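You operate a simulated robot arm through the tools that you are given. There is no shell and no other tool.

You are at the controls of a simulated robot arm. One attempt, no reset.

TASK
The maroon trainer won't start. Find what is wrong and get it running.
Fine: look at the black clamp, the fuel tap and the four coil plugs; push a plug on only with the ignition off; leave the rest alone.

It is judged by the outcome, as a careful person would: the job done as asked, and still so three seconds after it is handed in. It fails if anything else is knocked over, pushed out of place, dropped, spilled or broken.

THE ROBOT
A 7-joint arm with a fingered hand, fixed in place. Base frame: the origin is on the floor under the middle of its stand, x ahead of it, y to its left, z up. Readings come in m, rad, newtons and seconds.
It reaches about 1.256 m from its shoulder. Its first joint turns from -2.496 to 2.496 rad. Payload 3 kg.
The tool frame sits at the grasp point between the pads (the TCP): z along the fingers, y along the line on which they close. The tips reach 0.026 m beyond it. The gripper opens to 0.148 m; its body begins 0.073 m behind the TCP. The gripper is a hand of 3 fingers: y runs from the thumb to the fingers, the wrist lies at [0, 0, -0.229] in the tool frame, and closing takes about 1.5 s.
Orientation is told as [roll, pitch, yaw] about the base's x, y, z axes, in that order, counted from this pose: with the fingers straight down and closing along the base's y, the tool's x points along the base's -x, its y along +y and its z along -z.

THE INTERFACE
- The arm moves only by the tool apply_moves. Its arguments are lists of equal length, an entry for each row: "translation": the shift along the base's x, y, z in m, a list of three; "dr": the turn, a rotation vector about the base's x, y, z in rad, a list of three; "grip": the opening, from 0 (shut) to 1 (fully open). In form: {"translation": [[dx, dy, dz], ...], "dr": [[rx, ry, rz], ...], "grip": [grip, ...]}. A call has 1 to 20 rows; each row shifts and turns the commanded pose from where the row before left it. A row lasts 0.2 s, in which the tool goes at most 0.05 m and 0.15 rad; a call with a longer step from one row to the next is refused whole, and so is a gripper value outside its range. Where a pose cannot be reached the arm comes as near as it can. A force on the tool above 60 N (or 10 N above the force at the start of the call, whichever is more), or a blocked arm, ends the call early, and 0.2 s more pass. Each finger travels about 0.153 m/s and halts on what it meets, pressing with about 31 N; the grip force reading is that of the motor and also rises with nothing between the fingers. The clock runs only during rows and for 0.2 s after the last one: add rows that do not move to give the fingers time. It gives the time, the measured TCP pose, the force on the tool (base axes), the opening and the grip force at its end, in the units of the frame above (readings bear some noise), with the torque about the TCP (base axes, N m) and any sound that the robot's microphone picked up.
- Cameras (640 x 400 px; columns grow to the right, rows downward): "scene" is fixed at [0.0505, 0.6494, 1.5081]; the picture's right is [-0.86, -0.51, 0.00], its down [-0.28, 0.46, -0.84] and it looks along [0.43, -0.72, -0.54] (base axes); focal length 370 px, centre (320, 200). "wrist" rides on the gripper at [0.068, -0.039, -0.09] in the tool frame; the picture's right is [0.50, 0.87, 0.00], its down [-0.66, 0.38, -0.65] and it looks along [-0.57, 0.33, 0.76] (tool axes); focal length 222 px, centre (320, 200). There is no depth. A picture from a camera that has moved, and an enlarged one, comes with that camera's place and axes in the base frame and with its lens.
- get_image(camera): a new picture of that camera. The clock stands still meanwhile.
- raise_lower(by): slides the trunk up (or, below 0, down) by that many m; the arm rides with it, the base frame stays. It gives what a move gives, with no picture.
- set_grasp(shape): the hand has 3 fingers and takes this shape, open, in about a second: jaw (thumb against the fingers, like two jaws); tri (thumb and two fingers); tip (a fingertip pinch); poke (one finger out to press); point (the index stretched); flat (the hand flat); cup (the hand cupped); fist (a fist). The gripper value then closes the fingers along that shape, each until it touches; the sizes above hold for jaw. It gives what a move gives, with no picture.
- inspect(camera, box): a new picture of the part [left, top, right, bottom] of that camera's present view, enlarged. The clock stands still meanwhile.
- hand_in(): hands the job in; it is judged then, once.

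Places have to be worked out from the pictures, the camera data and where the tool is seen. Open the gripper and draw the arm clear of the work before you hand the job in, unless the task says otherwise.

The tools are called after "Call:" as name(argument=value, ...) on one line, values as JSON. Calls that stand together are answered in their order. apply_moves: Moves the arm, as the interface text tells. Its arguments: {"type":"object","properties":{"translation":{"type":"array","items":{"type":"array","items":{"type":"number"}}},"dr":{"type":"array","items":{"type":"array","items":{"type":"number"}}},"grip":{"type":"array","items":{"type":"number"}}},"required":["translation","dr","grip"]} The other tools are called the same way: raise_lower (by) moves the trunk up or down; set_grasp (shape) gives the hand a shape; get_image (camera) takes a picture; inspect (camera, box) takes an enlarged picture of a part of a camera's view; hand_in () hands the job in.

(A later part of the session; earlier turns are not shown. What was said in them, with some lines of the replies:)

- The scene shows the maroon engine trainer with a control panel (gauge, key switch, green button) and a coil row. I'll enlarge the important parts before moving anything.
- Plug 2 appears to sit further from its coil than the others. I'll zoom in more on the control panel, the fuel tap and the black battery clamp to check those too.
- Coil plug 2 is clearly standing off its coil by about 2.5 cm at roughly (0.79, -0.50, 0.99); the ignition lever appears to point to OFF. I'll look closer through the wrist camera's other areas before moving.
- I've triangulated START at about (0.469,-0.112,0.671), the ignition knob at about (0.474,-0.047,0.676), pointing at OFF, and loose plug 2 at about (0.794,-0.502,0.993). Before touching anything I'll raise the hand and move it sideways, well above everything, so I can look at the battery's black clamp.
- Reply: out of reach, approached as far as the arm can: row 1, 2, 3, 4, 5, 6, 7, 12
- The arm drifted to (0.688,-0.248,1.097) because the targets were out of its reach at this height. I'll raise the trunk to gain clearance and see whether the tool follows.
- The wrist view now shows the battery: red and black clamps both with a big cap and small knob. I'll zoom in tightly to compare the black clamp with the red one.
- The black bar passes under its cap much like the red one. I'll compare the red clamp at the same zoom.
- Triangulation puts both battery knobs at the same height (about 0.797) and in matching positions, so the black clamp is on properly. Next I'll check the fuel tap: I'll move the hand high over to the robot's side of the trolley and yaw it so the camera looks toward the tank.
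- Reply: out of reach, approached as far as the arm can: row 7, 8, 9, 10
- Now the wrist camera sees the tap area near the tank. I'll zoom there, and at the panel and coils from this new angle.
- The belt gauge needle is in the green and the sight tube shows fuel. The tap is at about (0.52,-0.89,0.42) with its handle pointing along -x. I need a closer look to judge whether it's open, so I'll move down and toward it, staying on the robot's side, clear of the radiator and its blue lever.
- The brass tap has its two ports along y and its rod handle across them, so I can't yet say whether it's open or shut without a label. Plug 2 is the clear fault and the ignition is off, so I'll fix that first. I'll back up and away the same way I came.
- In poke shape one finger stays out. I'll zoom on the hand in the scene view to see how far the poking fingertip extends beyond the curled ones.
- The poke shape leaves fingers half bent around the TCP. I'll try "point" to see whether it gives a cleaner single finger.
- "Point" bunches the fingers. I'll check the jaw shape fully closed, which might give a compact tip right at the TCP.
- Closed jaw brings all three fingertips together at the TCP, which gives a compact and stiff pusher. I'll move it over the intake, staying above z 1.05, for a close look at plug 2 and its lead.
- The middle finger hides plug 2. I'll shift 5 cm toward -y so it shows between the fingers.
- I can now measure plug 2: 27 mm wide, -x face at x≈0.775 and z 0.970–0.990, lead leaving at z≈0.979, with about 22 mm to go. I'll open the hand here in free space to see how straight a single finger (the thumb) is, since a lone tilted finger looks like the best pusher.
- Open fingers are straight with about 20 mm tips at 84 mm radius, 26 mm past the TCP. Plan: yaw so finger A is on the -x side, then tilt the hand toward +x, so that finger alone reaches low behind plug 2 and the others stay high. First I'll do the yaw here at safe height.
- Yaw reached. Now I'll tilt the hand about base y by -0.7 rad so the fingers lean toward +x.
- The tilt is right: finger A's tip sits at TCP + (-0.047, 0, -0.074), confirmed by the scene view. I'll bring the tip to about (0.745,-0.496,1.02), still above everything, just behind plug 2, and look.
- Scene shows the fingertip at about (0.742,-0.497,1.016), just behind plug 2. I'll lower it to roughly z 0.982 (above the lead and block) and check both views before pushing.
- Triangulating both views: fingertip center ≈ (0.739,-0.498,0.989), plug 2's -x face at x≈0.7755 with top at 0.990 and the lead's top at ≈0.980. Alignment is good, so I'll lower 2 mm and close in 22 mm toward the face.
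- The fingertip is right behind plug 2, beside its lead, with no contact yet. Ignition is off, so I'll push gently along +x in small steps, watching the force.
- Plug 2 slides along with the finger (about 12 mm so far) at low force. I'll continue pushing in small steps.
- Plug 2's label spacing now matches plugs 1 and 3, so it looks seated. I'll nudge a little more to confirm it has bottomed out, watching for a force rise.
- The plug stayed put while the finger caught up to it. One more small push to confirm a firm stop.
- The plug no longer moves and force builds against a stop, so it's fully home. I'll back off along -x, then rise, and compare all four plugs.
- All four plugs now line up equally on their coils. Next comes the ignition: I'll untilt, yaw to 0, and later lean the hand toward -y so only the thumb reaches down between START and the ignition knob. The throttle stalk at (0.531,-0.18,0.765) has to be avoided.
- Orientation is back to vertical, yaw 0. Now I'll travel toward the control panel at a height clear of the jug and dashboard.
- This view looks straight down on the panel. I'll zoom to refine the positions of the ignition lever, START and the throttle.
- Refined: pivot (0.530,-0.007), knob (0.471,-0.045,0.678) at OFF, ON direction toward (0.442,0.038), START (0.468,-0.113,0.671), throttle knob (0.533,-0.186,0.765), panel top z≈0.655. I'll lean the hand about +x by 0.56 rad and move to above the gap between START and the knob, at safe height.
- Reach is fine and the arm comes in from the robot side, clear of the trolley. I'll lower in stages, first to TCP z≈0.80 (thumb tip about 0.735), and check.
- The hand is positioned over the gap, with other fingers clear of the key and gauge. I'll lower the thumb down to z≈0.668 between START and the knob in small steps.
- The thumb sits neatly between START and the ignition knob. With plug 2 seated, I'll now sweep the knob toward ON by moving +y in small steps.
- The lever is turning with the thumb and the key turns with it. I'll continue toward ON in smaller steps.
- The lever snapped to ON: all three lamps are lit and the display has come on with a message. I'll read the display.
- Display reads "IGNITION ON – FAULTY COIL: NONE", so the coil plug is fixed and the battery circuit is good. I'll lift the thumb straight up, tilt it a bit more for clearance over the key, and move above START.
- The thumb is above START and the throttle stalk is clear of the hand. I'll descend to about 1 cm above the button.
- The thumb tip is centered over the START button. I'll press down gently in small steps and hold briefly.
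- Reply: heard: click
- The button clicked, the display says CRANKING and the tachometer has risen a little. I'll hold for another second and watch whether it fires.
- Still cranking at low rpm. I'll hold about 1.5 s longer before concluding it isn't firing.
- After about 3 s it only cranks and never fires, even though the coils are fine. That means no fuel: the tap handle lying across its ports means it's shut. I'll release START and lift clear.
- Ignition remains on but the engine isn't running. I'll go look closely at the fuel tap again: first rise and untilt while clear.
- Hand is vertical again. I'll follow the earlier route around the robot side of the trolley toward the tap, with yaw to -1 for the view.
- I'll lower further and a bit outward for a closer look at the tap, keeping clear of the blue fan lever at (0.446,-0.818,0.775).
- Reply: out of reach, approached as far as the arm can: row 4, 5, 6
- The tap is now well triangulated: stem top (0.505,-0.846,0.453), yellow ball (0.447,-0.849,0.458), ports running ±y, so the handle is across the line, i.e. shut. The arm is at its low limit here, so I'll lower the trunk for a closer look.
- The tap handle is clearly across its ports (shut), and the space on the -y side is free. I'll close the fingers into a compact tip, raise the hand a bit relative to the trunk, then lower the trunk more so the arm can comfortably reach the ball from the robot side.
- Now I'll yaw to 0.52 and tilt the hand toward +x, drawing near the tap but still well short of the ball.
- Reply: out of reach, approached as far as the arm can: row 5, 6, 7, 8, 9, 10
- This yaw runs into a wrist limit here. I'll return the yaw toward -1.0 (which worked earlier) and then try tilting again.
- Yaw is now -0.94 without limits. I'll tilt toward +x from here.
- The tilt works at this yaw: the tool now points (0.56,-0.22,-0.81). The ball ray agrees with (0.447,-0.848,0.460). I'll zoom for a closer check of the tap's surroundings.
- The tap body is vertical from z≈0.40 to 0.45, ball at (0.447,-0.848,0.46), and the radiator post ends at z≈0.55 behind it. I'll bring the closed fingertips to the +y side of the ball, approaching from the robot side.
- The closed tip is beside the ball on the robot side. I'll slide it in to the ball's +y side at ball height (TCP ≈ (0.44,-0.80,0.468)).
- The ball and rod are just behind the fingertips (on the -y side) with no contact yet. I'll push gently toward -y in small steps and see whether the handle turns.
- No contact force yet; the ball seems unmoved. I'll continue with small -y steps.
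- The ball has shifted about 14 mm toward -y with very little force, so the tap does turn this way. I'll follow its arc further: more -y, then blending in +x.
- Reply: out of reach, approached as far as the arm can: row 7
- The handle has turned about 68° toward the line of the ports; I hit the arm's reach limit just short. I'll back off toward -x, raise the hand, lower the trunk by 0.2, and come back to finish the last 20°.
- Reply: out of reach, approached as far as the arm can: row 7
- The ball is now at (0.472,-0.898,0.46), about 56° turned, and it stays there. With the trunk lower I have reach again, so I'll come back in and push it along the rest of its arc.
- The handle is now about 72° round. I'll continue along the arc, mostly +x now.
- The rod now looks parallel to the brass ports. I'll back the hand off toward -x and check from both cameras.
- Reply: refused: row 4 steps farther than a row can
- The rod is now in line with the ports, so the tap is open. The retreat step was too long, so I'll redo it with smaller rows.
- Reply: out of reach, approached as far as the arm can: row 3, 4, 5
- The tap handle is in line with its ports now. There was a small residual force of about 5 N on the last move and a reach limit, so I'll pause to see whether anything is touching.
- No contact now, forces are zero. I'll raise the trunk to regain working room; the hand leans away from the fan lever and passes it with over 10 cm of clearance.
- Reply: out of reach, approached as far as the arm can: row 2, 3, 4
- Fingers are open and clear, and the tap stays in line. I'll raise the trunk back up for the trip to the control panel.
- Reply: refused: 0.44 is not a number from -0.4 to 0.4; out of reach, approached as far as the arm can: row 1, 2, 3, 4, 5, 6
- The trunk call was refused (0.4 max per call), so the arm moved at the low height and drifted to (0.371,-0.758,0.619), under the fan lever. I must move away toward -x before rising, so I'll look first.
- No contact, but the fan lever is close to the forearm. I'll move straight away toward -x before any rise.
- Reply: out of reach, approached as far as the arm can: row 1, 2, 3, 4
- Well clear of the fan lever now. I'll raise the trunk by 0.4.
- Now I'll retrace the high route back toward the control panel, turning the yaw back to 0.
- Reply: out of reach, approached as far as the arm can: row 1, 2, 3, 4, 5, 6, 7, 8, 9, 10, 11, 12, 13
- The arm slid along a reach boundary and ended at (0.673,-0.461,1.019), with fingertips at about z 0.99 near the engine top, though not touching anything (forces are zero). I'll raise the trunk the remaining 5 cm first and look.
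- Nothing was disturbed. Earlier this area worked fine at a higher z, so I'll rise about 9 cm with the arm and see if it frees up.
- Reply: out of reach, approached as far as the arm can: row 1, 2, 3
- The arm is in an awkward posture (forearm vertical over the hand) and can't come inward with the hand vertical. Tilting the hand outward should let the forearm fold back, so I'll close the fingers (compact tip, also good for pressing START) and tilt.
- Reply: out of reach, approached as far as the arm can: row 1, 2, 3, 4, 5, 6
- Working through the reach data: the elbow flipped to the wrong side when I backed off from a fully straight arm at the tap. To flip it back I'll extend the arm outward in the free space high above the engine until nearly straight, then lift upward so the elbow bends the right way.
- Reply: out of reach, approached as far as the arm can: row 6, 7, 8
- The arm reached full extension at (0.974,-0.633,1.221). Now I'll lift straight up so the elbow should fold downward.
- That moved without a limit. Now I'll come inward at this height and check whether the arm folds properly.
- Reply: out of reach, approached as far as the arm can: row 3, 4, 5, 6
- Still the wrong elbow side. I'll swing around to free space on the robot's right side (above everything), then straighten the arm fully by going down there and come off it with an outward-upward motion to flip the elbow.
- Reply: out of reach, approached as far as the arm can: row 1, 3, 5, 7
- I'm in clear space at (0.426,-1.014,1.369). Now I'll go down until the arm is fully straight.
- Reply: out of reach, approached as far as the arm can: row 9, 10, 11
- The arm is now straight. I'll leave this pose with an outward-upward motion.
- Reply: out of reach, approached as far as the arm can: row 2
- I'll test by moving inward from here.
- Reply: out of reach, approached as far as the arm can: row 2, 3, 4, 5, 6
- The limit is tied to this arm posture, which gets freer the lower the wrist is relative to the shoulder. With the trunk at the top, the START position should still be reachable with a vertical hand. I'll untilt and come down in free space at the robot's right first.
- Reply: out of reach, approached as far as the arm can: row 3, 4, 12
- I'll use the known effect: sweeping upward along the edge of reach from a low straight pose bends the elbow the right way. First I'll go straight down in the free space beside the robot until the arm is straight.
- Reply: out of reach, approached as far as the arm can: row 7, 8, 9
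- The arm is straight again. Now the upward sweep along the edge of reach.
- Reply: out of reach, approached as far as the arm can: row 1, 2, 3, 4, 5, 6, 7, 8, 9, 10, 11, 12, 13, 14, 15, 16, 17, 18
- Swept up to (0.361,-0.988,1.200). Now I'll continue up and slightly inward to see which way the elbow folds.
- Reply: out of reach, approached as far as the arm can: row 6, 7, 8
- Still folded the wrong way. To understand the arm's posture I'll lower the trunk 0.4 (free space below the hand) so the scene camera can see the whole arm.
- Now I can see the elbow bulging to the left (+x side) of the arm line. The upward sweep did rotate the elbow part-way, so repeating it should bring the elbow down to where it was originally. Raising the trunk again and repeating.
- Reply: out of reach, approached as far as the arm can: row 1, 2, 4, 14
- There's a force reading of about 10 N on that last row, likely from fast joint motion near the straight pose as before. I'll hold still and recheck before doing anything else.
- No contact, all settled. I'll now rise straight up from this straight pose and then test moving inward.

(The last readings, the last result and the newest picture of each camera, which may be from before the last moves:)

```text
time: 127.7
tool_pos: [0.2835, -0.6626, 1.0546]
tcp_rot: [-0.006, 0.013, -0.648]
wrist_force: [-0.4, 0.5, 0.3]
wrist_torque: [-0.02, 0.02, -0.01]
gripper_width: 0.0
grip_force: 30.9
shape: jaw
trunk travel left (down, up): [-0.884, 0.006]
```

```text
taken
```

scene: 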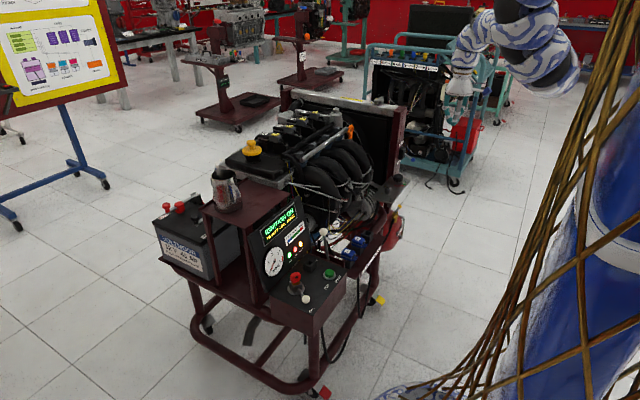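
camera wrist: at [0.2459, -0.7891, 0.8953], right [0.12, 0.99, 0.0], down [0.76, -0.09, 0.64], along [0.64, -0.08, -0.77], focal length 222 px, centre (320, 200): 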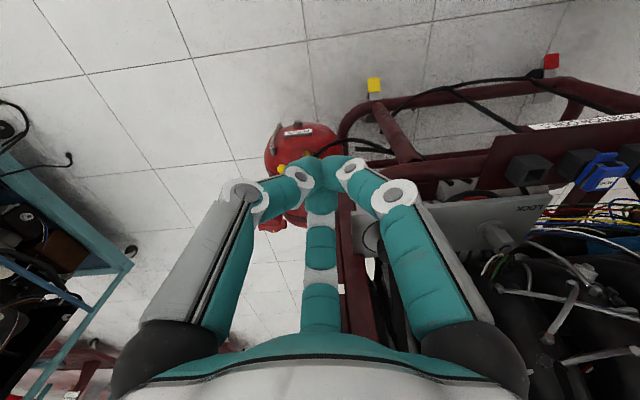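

The elbow is back in its original posture and there are no reach limits. I'll go back over to the control panel along the high route, turning yaw to 0 and opening the fingers.

Call:
apply_moves(translation=[[0.0278, 0.0271, 0.003], [0.0278, 0.0271, 0.003], [0.0278, 0.0271, 0.003], [0.0278, 0.0271, 0.003], [0.0278, 0.0271, 0.003], [0.0278, 0.0271, 0], [0.0167, 0.0367, 0], [0.0167, 0.0367, 0], [0.0167, 0.0367, 0], [0.0167, 0.0367, 0], [0.0167, 0.0367, 0], [0.0167, 0.0367, 0]], dr=[[0, 0, 0.054], [0, 0, 0.054], [0, 0, 0.054], [0, 0, 0.054], [0, 0, 0.054], [0, 0, 0.054], [0, 0, 0.054], [0, 0, 0.054], [0, 0, 0.054], [0, 0, 0.054], [0, 0, 0.054], [0, 0, 0.054]], grip=[0, 0, 0, 0, 0, 0, 0.2, 0.5, 0.8, 1, 1, 1])

Call:
get_image(camera="scene")

```text
time: 130.3
tool_pos: [0.5521, -0.2801, 1.07]
tcp_rot: [-0.006, 0.013, 0.001]
wrist_force: [0.0, -0.2, -0.2]
wrist_torque: [0.0, 0.02, 0.04]
gripper_width: 0.148
grip_force: 0.0
shape: jaw
trunk travel left (down, up): [-0.884, 0.006]
```

```text
taken
```

scene: 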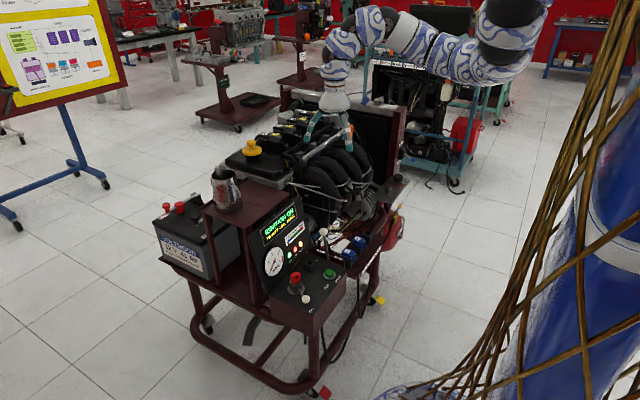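

Posture is good. Now I'll move above START while leaning the hand as before (0.84 rad about x), then come down to z≈0.845.

Call:
apply_moves(translation=[[-0.0142, 0.04, 0], [-0.0142, 0.04, 0], [-0.0142, 0.04, 0], [-0.0142, 0.04, 0], [-0.0142, 0.04, 0], [-0.0142, 0.04, 0], [0, -0.005, -0.0375], [0, -0.005, -0.0375], [0, -0.005, -0.0375], [0, -0.005, -0.0375], [0, -0.005, -0.0375], [0, -0.006, -0.0375]], dr=[[0.14, 0, 0], [0.14, 0, 0], [0.14, 0, 0], [0.14, 0, 0], [0.14, 0, 0], [0.148, 0, 0], [0, 0, 0], [0, 0, 0], [0, 0, 0], [0, 0, 0], [0, 0, 0], [0, 0, 0]], grip=[1, 1, 1, 1, 1, 1, 1, 1, 1, 1, 1, 1])

Call:
get_image(camera="wrist")

Call:
inspect(camera="scene", box=[250, 180, 380, 310])

```text
time: 132.9
tool_pos: [0.4679, -0.0726, 0.8426]
tcp_rot: [0.842, 0.007, 0.008]
wrist_force: [0.3, 0.7, 0.6]
wrist_torque: [0.01, 0.01, 0.02]
gripper_width: 0.148
grip_force: 0.1
shape: jaw
trunk travel left (down, up): [-0.884, 0.006]
```

```text
taken
camera wrist: at [0.4007, -0.1658, 0.8758], right [-0.5, 0.57, 0.65], down [0.66, -0.23, 0.71], along [0.56, 0.79, -0.26], focal length 222 px, centre (320, 200)
```

wrist: 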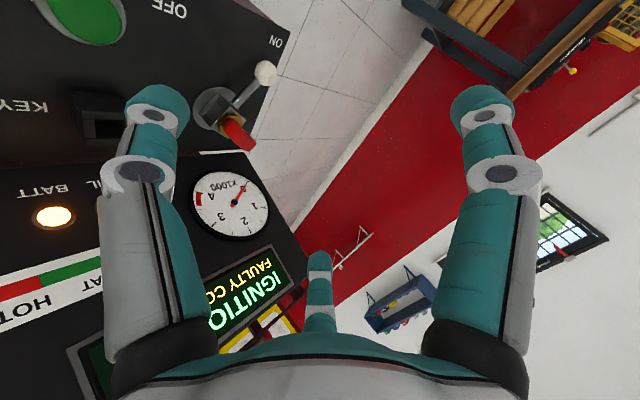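

```text
3.08 times, centred on (315, 245) of scene
camera zoom: at [0.0505, 0.6494, 1.5081], right [-0.86, -0.51, 0.0], down [-0.28, 0.46, -0.84], along [0.43, -0.72, -0.54], focal length 1138 px, centre (335, 62)
```

zoom: 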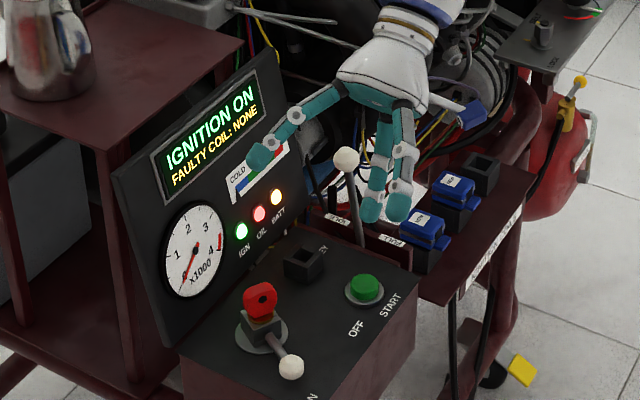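

Same pose as before: the thumb is above START, ignition is ON, and the tap handle is in line. I'll descend and press START.

Call:
apply_moves(translation=[[0, 0.001, -0.03], [0, 0, -0.03], [0, 0, -0.016], [0, 0, -0.006], [0, 0, -0.005], [0, 0, -0.004], [0, 0, -0.003], [0, 0, -0.002], [0, 0, 0]], dr=[[0, 0, 0], [0, 0, 0], [0, 0, 0], [0, 0, 0], [0, 0, 0], [0, 0, 0], [0, 0, 0], [0, 0, 0], [0, 0, 0]], grip=[1, 1, 1, 1, 1, 1, 1, 1, 1])

Call:
inspect(camera="scene", box=[250, 190, 370, 300])

```text
time: 134.9
tool_pos: [0.4663, -0.0705, 0.7492]
tcp_rot: [0.841, 0.005, 0.008]
wrist_force: [2.4, -1.7, 11.5]
wrist_torque: [-0.53, -0.22, 0.07]
gripper_width: 0.147
grip_force: 0.0
shape: jaw
trunk travel left (down, up): [-0.884, 0.006]
heard: click
```

```text
3.64 times, centred on (310, 245) of scene
camera zoom: at [0.0505, 0.6494, 1.5081], right [-0.86, -0.51, 0.0], down [-0.28, 0.46, -0.84], along [0.43, -0.72, -0.54], focal length 1345 px, centre (356, 36)
```

zoom: 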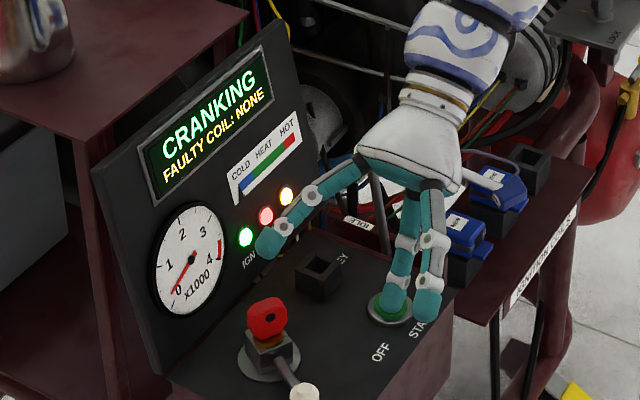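

START clicked and it's cranking. I'll hold and watch for it to fire.

Call:
apply_moves(translation=[[0, 0, 0], [0, 0, 0], [0, 0, 0], [0, 0, 0], [0, 0, 0]], dr=[[0, 0, 0], [0, 0, 0], [0, 0, 0], [0, 0, 0], [0, 0, 0]], grip=[1, 1, 1, 1, 1])

Call:
inspect(camera="scene", box=[250, 190, 370, 300])

```text
time: 136.1
tool_pos: [0.4661, -0.0701, 0.748]
tcp_rot: [0.842, 0.008, 0.009]
wrist_force: [2.0, -0.7, 11.5]
wrist_torque: [-0.42, -0.2, 0.05]
gripper_width: 0.147
grip_force: 0.0
shape: jaw
trunk travel left (down, up): [-0.884, 0.006]
```

```text
3.64 times, centred on (310, 245) of scene
camera zoom: at [0.0505, 0.6494, 1.5081], right [-0.86, -0.51, 0.0], down [-0.28, 0.46, -0.84], along [0.43, -0.72, -0.54], focal length 1345 px, centre (356, 36)
```

zoom: 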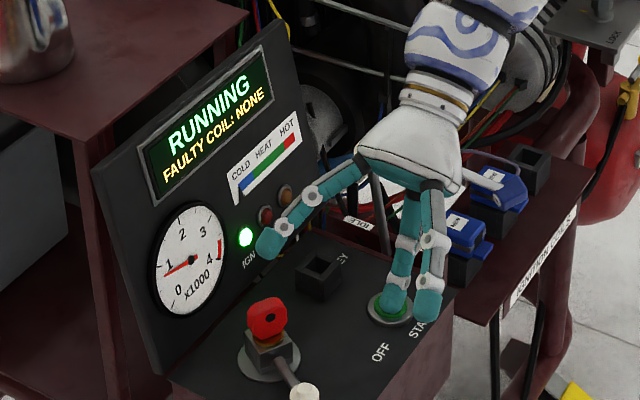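

The display says RUNNING, the tachometer is at about 800–1000 rpm, and the OIL and BATT lamps are out. I'll release START right away, lift straight up, and check it keeps running.

Call:
apply_moves(translation=[[0, 0, 0.015], [0, 0, 0.03], [0, 0, 0.04], [0, 0, 0.04], [0, 0.03, 0.04], [0.01, 0, 0.04], [0.01, -0.01, 0.04]], dr=[[0, 0, 0], [0, 0, 0], [0, 0, 0], [0, 0, 0], [0, 0, 0], [0, 0, 0], [0, 0, 0]], grip=[1, 1, 1, 1, 1, 1, 1])

Call:
inspect(camera="scene", box=[250, 190, 370, 300])

```text
time: 137.7
tool_pos: [0.4857, -0.051, 0.995]
tcp_rot: [0.841, 0.009, 0.008]
wrist_force: [0.0, 0.3, -0.6]
wrist_torque: [0.01, -0.06, -0.01]
gripper_width: 0.1482
grip_force: 0.0
shape: jaw
trunk travel left (down, up): [-0.884, 0.006]
```

```text
3.64 times, centred on (310, 245) of scene
camera zoom: at [0.0505, 0.6494, 1.5081], right [-0.86, -0.51, 0.0], down [-0.28, 0.46, -0.84], along [0.43, -0.72, -0.54], focal length 1345 px, centre (356, 36)
```

zoom: 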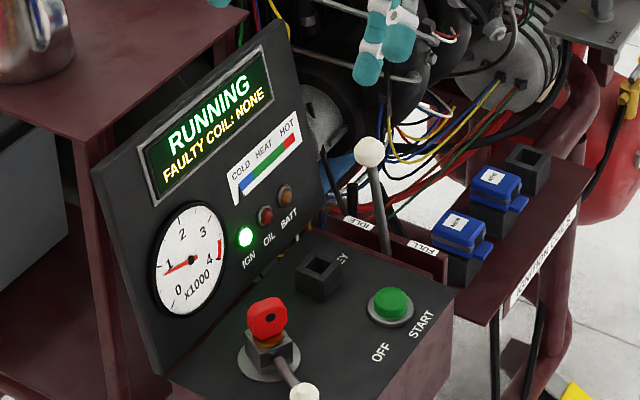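

It keeps running with START released. Now I'll untilt and withdraw the arm away from the trolley along the known clear route, hand open.

Call:
apply_moves(translation=[[0.008, -0.03, 0.02], [0.01, -0.04, 0.02], [0.01, -0.04, 0.02], [0.01, -0.04, 0.015], [0.01, -0.04, 0], [0.01, -0.04, 0], [-0.0167, -0.0367, 0], [-0.0167, -0.0367, 0], [-0.0167, -0.0367, 0], [-0.0167, -0.0367, 0], [-0.0167, -0.0367, 0], [-0.0167, -0.0367, 0], [-0.0278, -0.0271, 0], [-0.0278, -0.0271, 0], [-0.0278, -0.0271, 0], [-0.0278, -0.0271, 0], [-0.0278, -0.0271, 0]], dr=[[-0.14, 0, 0], [-0.14, 0, 0], [-0.14, 0, 0], [-0.14, 0, 0], [-0.14, 0, 0], [-0.14, 0, 0], [0, 0, -0.05], [0, 0, -0.05], [0, 0, -0.05], [0, 0, -0.05], [0, 0, -0.05], [0, 0, -0.05], [0, 0, -0.05], [0, 0, -0.05], [0, 0, -0.05], [0, 0, -0.05], [0, 0, -0.05]], grip=[1, 1, 1, 1, 1, 1, 1, 1, 1, 1, 1, 1, 1, 1, 1, 1, 1])

Call:
get_image(camera="scene")

Call:
inspect(camera="scene", box=[230, 80, 420, 310])

Call:
inspect(camera="scene", box=[250, 190, 370, 300])

```text
time: 141.3
tool_pos: [0.3058, -0.6378, 1.0686]
tcp_rot: [0.002, 0.009, -0.547]
wrist_force: [0.5, 0.0, 0.9]
wrist_torque: [0.02, 0.0, 0.03]
gripper_width: 0.1481
grip_force: 0.1
shape: jaw
trunk travel left (down, up): [-0.884, 0.006]
```

```text
taken
```

scene: 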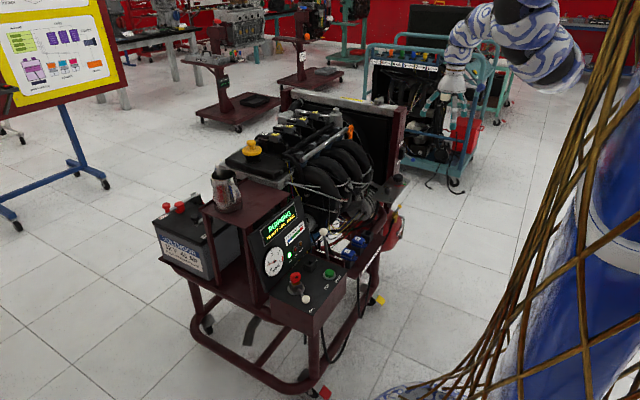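

```text
1.74 times, centred on (325, 195) of scene
camera zoom: at [0.0505, 0.6494, 1.5081], right [-0.86, -0.51, 0.0], down [-0.28, 0.46, -0.84], along [0.43, -0.72, -0.54], focal length 643 px, centre (311, 209)
```

zoom: 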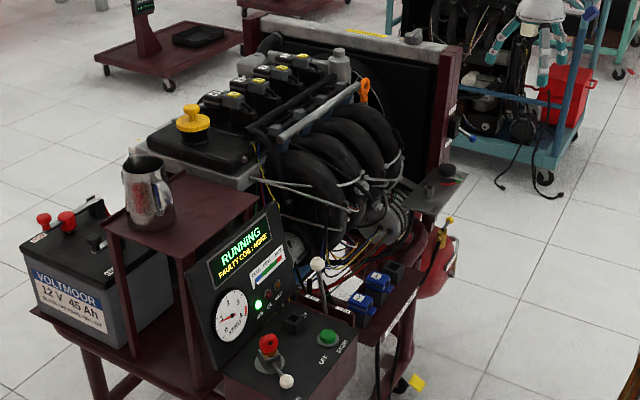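

```text
3.64 times, centred on (310, 245) of scene
camera zoom: at [0.0505, 0.6494, 1.5081], right [-0.86, -0.51, 0.0], down [-0.28, 0.46, -0.84], along [0.43, -0.72, -0.54], focal length 1345 px, centre (356, 36)
```

zoom: 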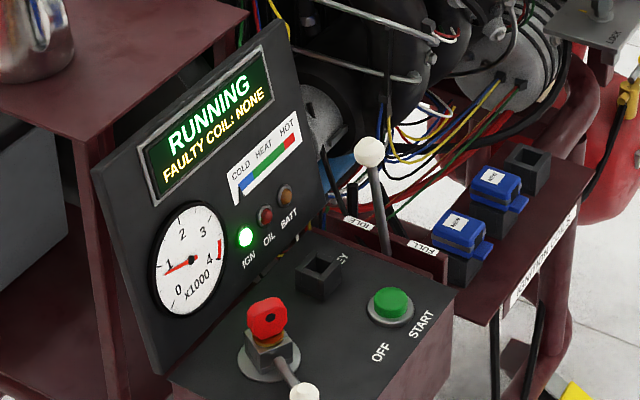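

The engine is running, the jug, relays, levers and plugs are all in place, and the arm is clear. I'll wait a few seconds to confirm it keeps running steadily.

Call:
apply_moves(translation=[[0, 0, 0], [0, 0, 0], [0, 0, 0], [0, 0, 0], [0, 0, 0], [0, 0, 0], [0, 0, 0], [0, 0, 0], [0, 0, 0], [0, 0, 0], [0, 0, 0], [0, 0, 0], [0, 0, 0], [0, 0, 0], [0, 0, 0], [0, 0, 0], [0, 0, 0], [0, 0, 0], [0, 0, 0], [0, 0, 0]], dr=[[0, 0, 0], [0, 0, 0], [0, 0, 0], [0, 0, 0], [0, 0, 0], [0, 0, 0], [0, 0, 0], [0, 0, 0], [0, 0, 0], [0, 0, 0], [0, 0, 0], [0, 0, 0], [0, 0, 0], [0, 0, 0], [0, 0, 0], [0, 0, 0], [0, 0, 0], [0, 0, 0], [0, 0, 0], [0, 0, 0]], grip=[1, 1, 1, 1, 1, 1, 1, 1, 1, 1, 1, 1, 1, 1, 1, 1, 1, 1, 1, 1])

Call:
inspect(camera="scene", box=[250, 190, 370, 300])

Call:
inspect(camera="scene", box=[385, 130, 425, 225])

Call:
inspect(camera="scene", box=[250, 95, 330, 150])

```text
time: 145.5
tool_pos: [0.3056, -0.6362, 1.0685]
tcp_rot: [0.002, 0.01, -0.548]
wrist_force: [-0.2, -0.2, 0.8]
wrist_torque: [-0.04, 0.0, -0.02]
gripper_width: 0.1477
grip_force: 0.1
shape: jaw
trunk travel left (down, up): [-0.884, 0.006]
```

```text
3.64 times, centred on (310, 245) of scene
camera zoom: at [0.0505, 0.6494, 1.5081], right [-0.86, -0.51, 0.0], down [-0.28, 0.46, -0.84], along [0.43, -0.72, -0.54], focal length 1345 px, centre (356, 36)
```

zoom: 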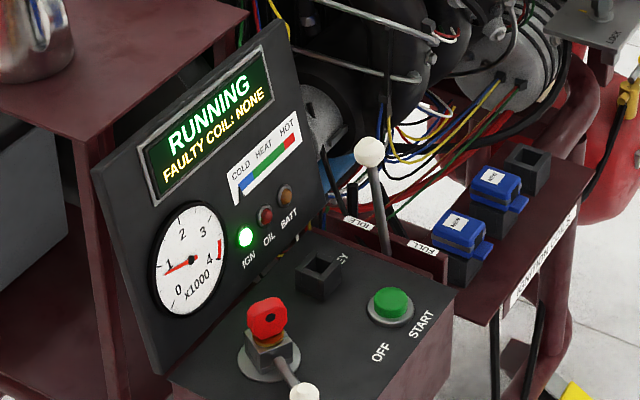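

```text
4.21 times, centred on (405, 178) of scene
camera zoom: at [0.0505, 0.6494, 1.5081], right [-0.86, -0.51, 0.0], down [-0.28, 0.46, -0.84], along [0.43, -0.72, -0.54], focal length 1558 px, centre (-38, 295)
```

zoom: 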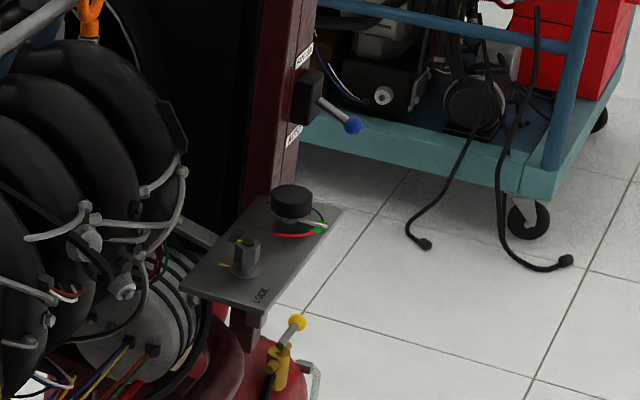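

```text
7.27 times, centred on (290, 122) of scene
camera zoom: at [0.0505, 0.6494, 1.5081], right [-0.86, -0.51, 0.0], down [-0.28, 0.46, -0.84], along [0.43, -0.72, -0.54], focal length 2690 px, centre (538, 764)
```

zoom: 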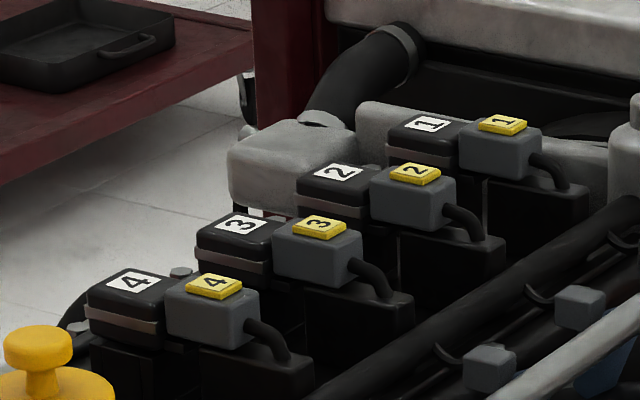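

About eight seconds after START was released, the engine is still RUNNING at a steady idle. All four coil plugs are seated, the fuel tap is open, the fan lever and belt gauge are unchanged, and the arm is clear with the gripper open. I'm handing the job in.

Call:
hand_in()

```text
The job is handed in.
```

The maroon trainer is running. I found two faults and fixed both, then started it and handed the job in.

- **Coil plug 2:** it was standing off its coil by about 2.4 cm. I pushed it home with the ignition off, and the display then read "FAULTY COIL: NONE".
- **Fuel tap:** with the coils fixed the engine cranked for about 3 seconds without firing. The tap handle was lying across its ports, so the tap was shut; I turned it in line with them. That was with the ignition on.
- **Black clamp:** it sits the same as the red one, and the engine cranked normally, so I left it alone.

I turned the ignition on and pressed START, and it fired within about two seconds. About eight seconds after I let go of START it was still idling steadily at just under 1,000 rpm, with the oil and battery lamps out.

In the last pictures nothing else on the trolley had been moved. The arm is drawn clear with the gripper open.
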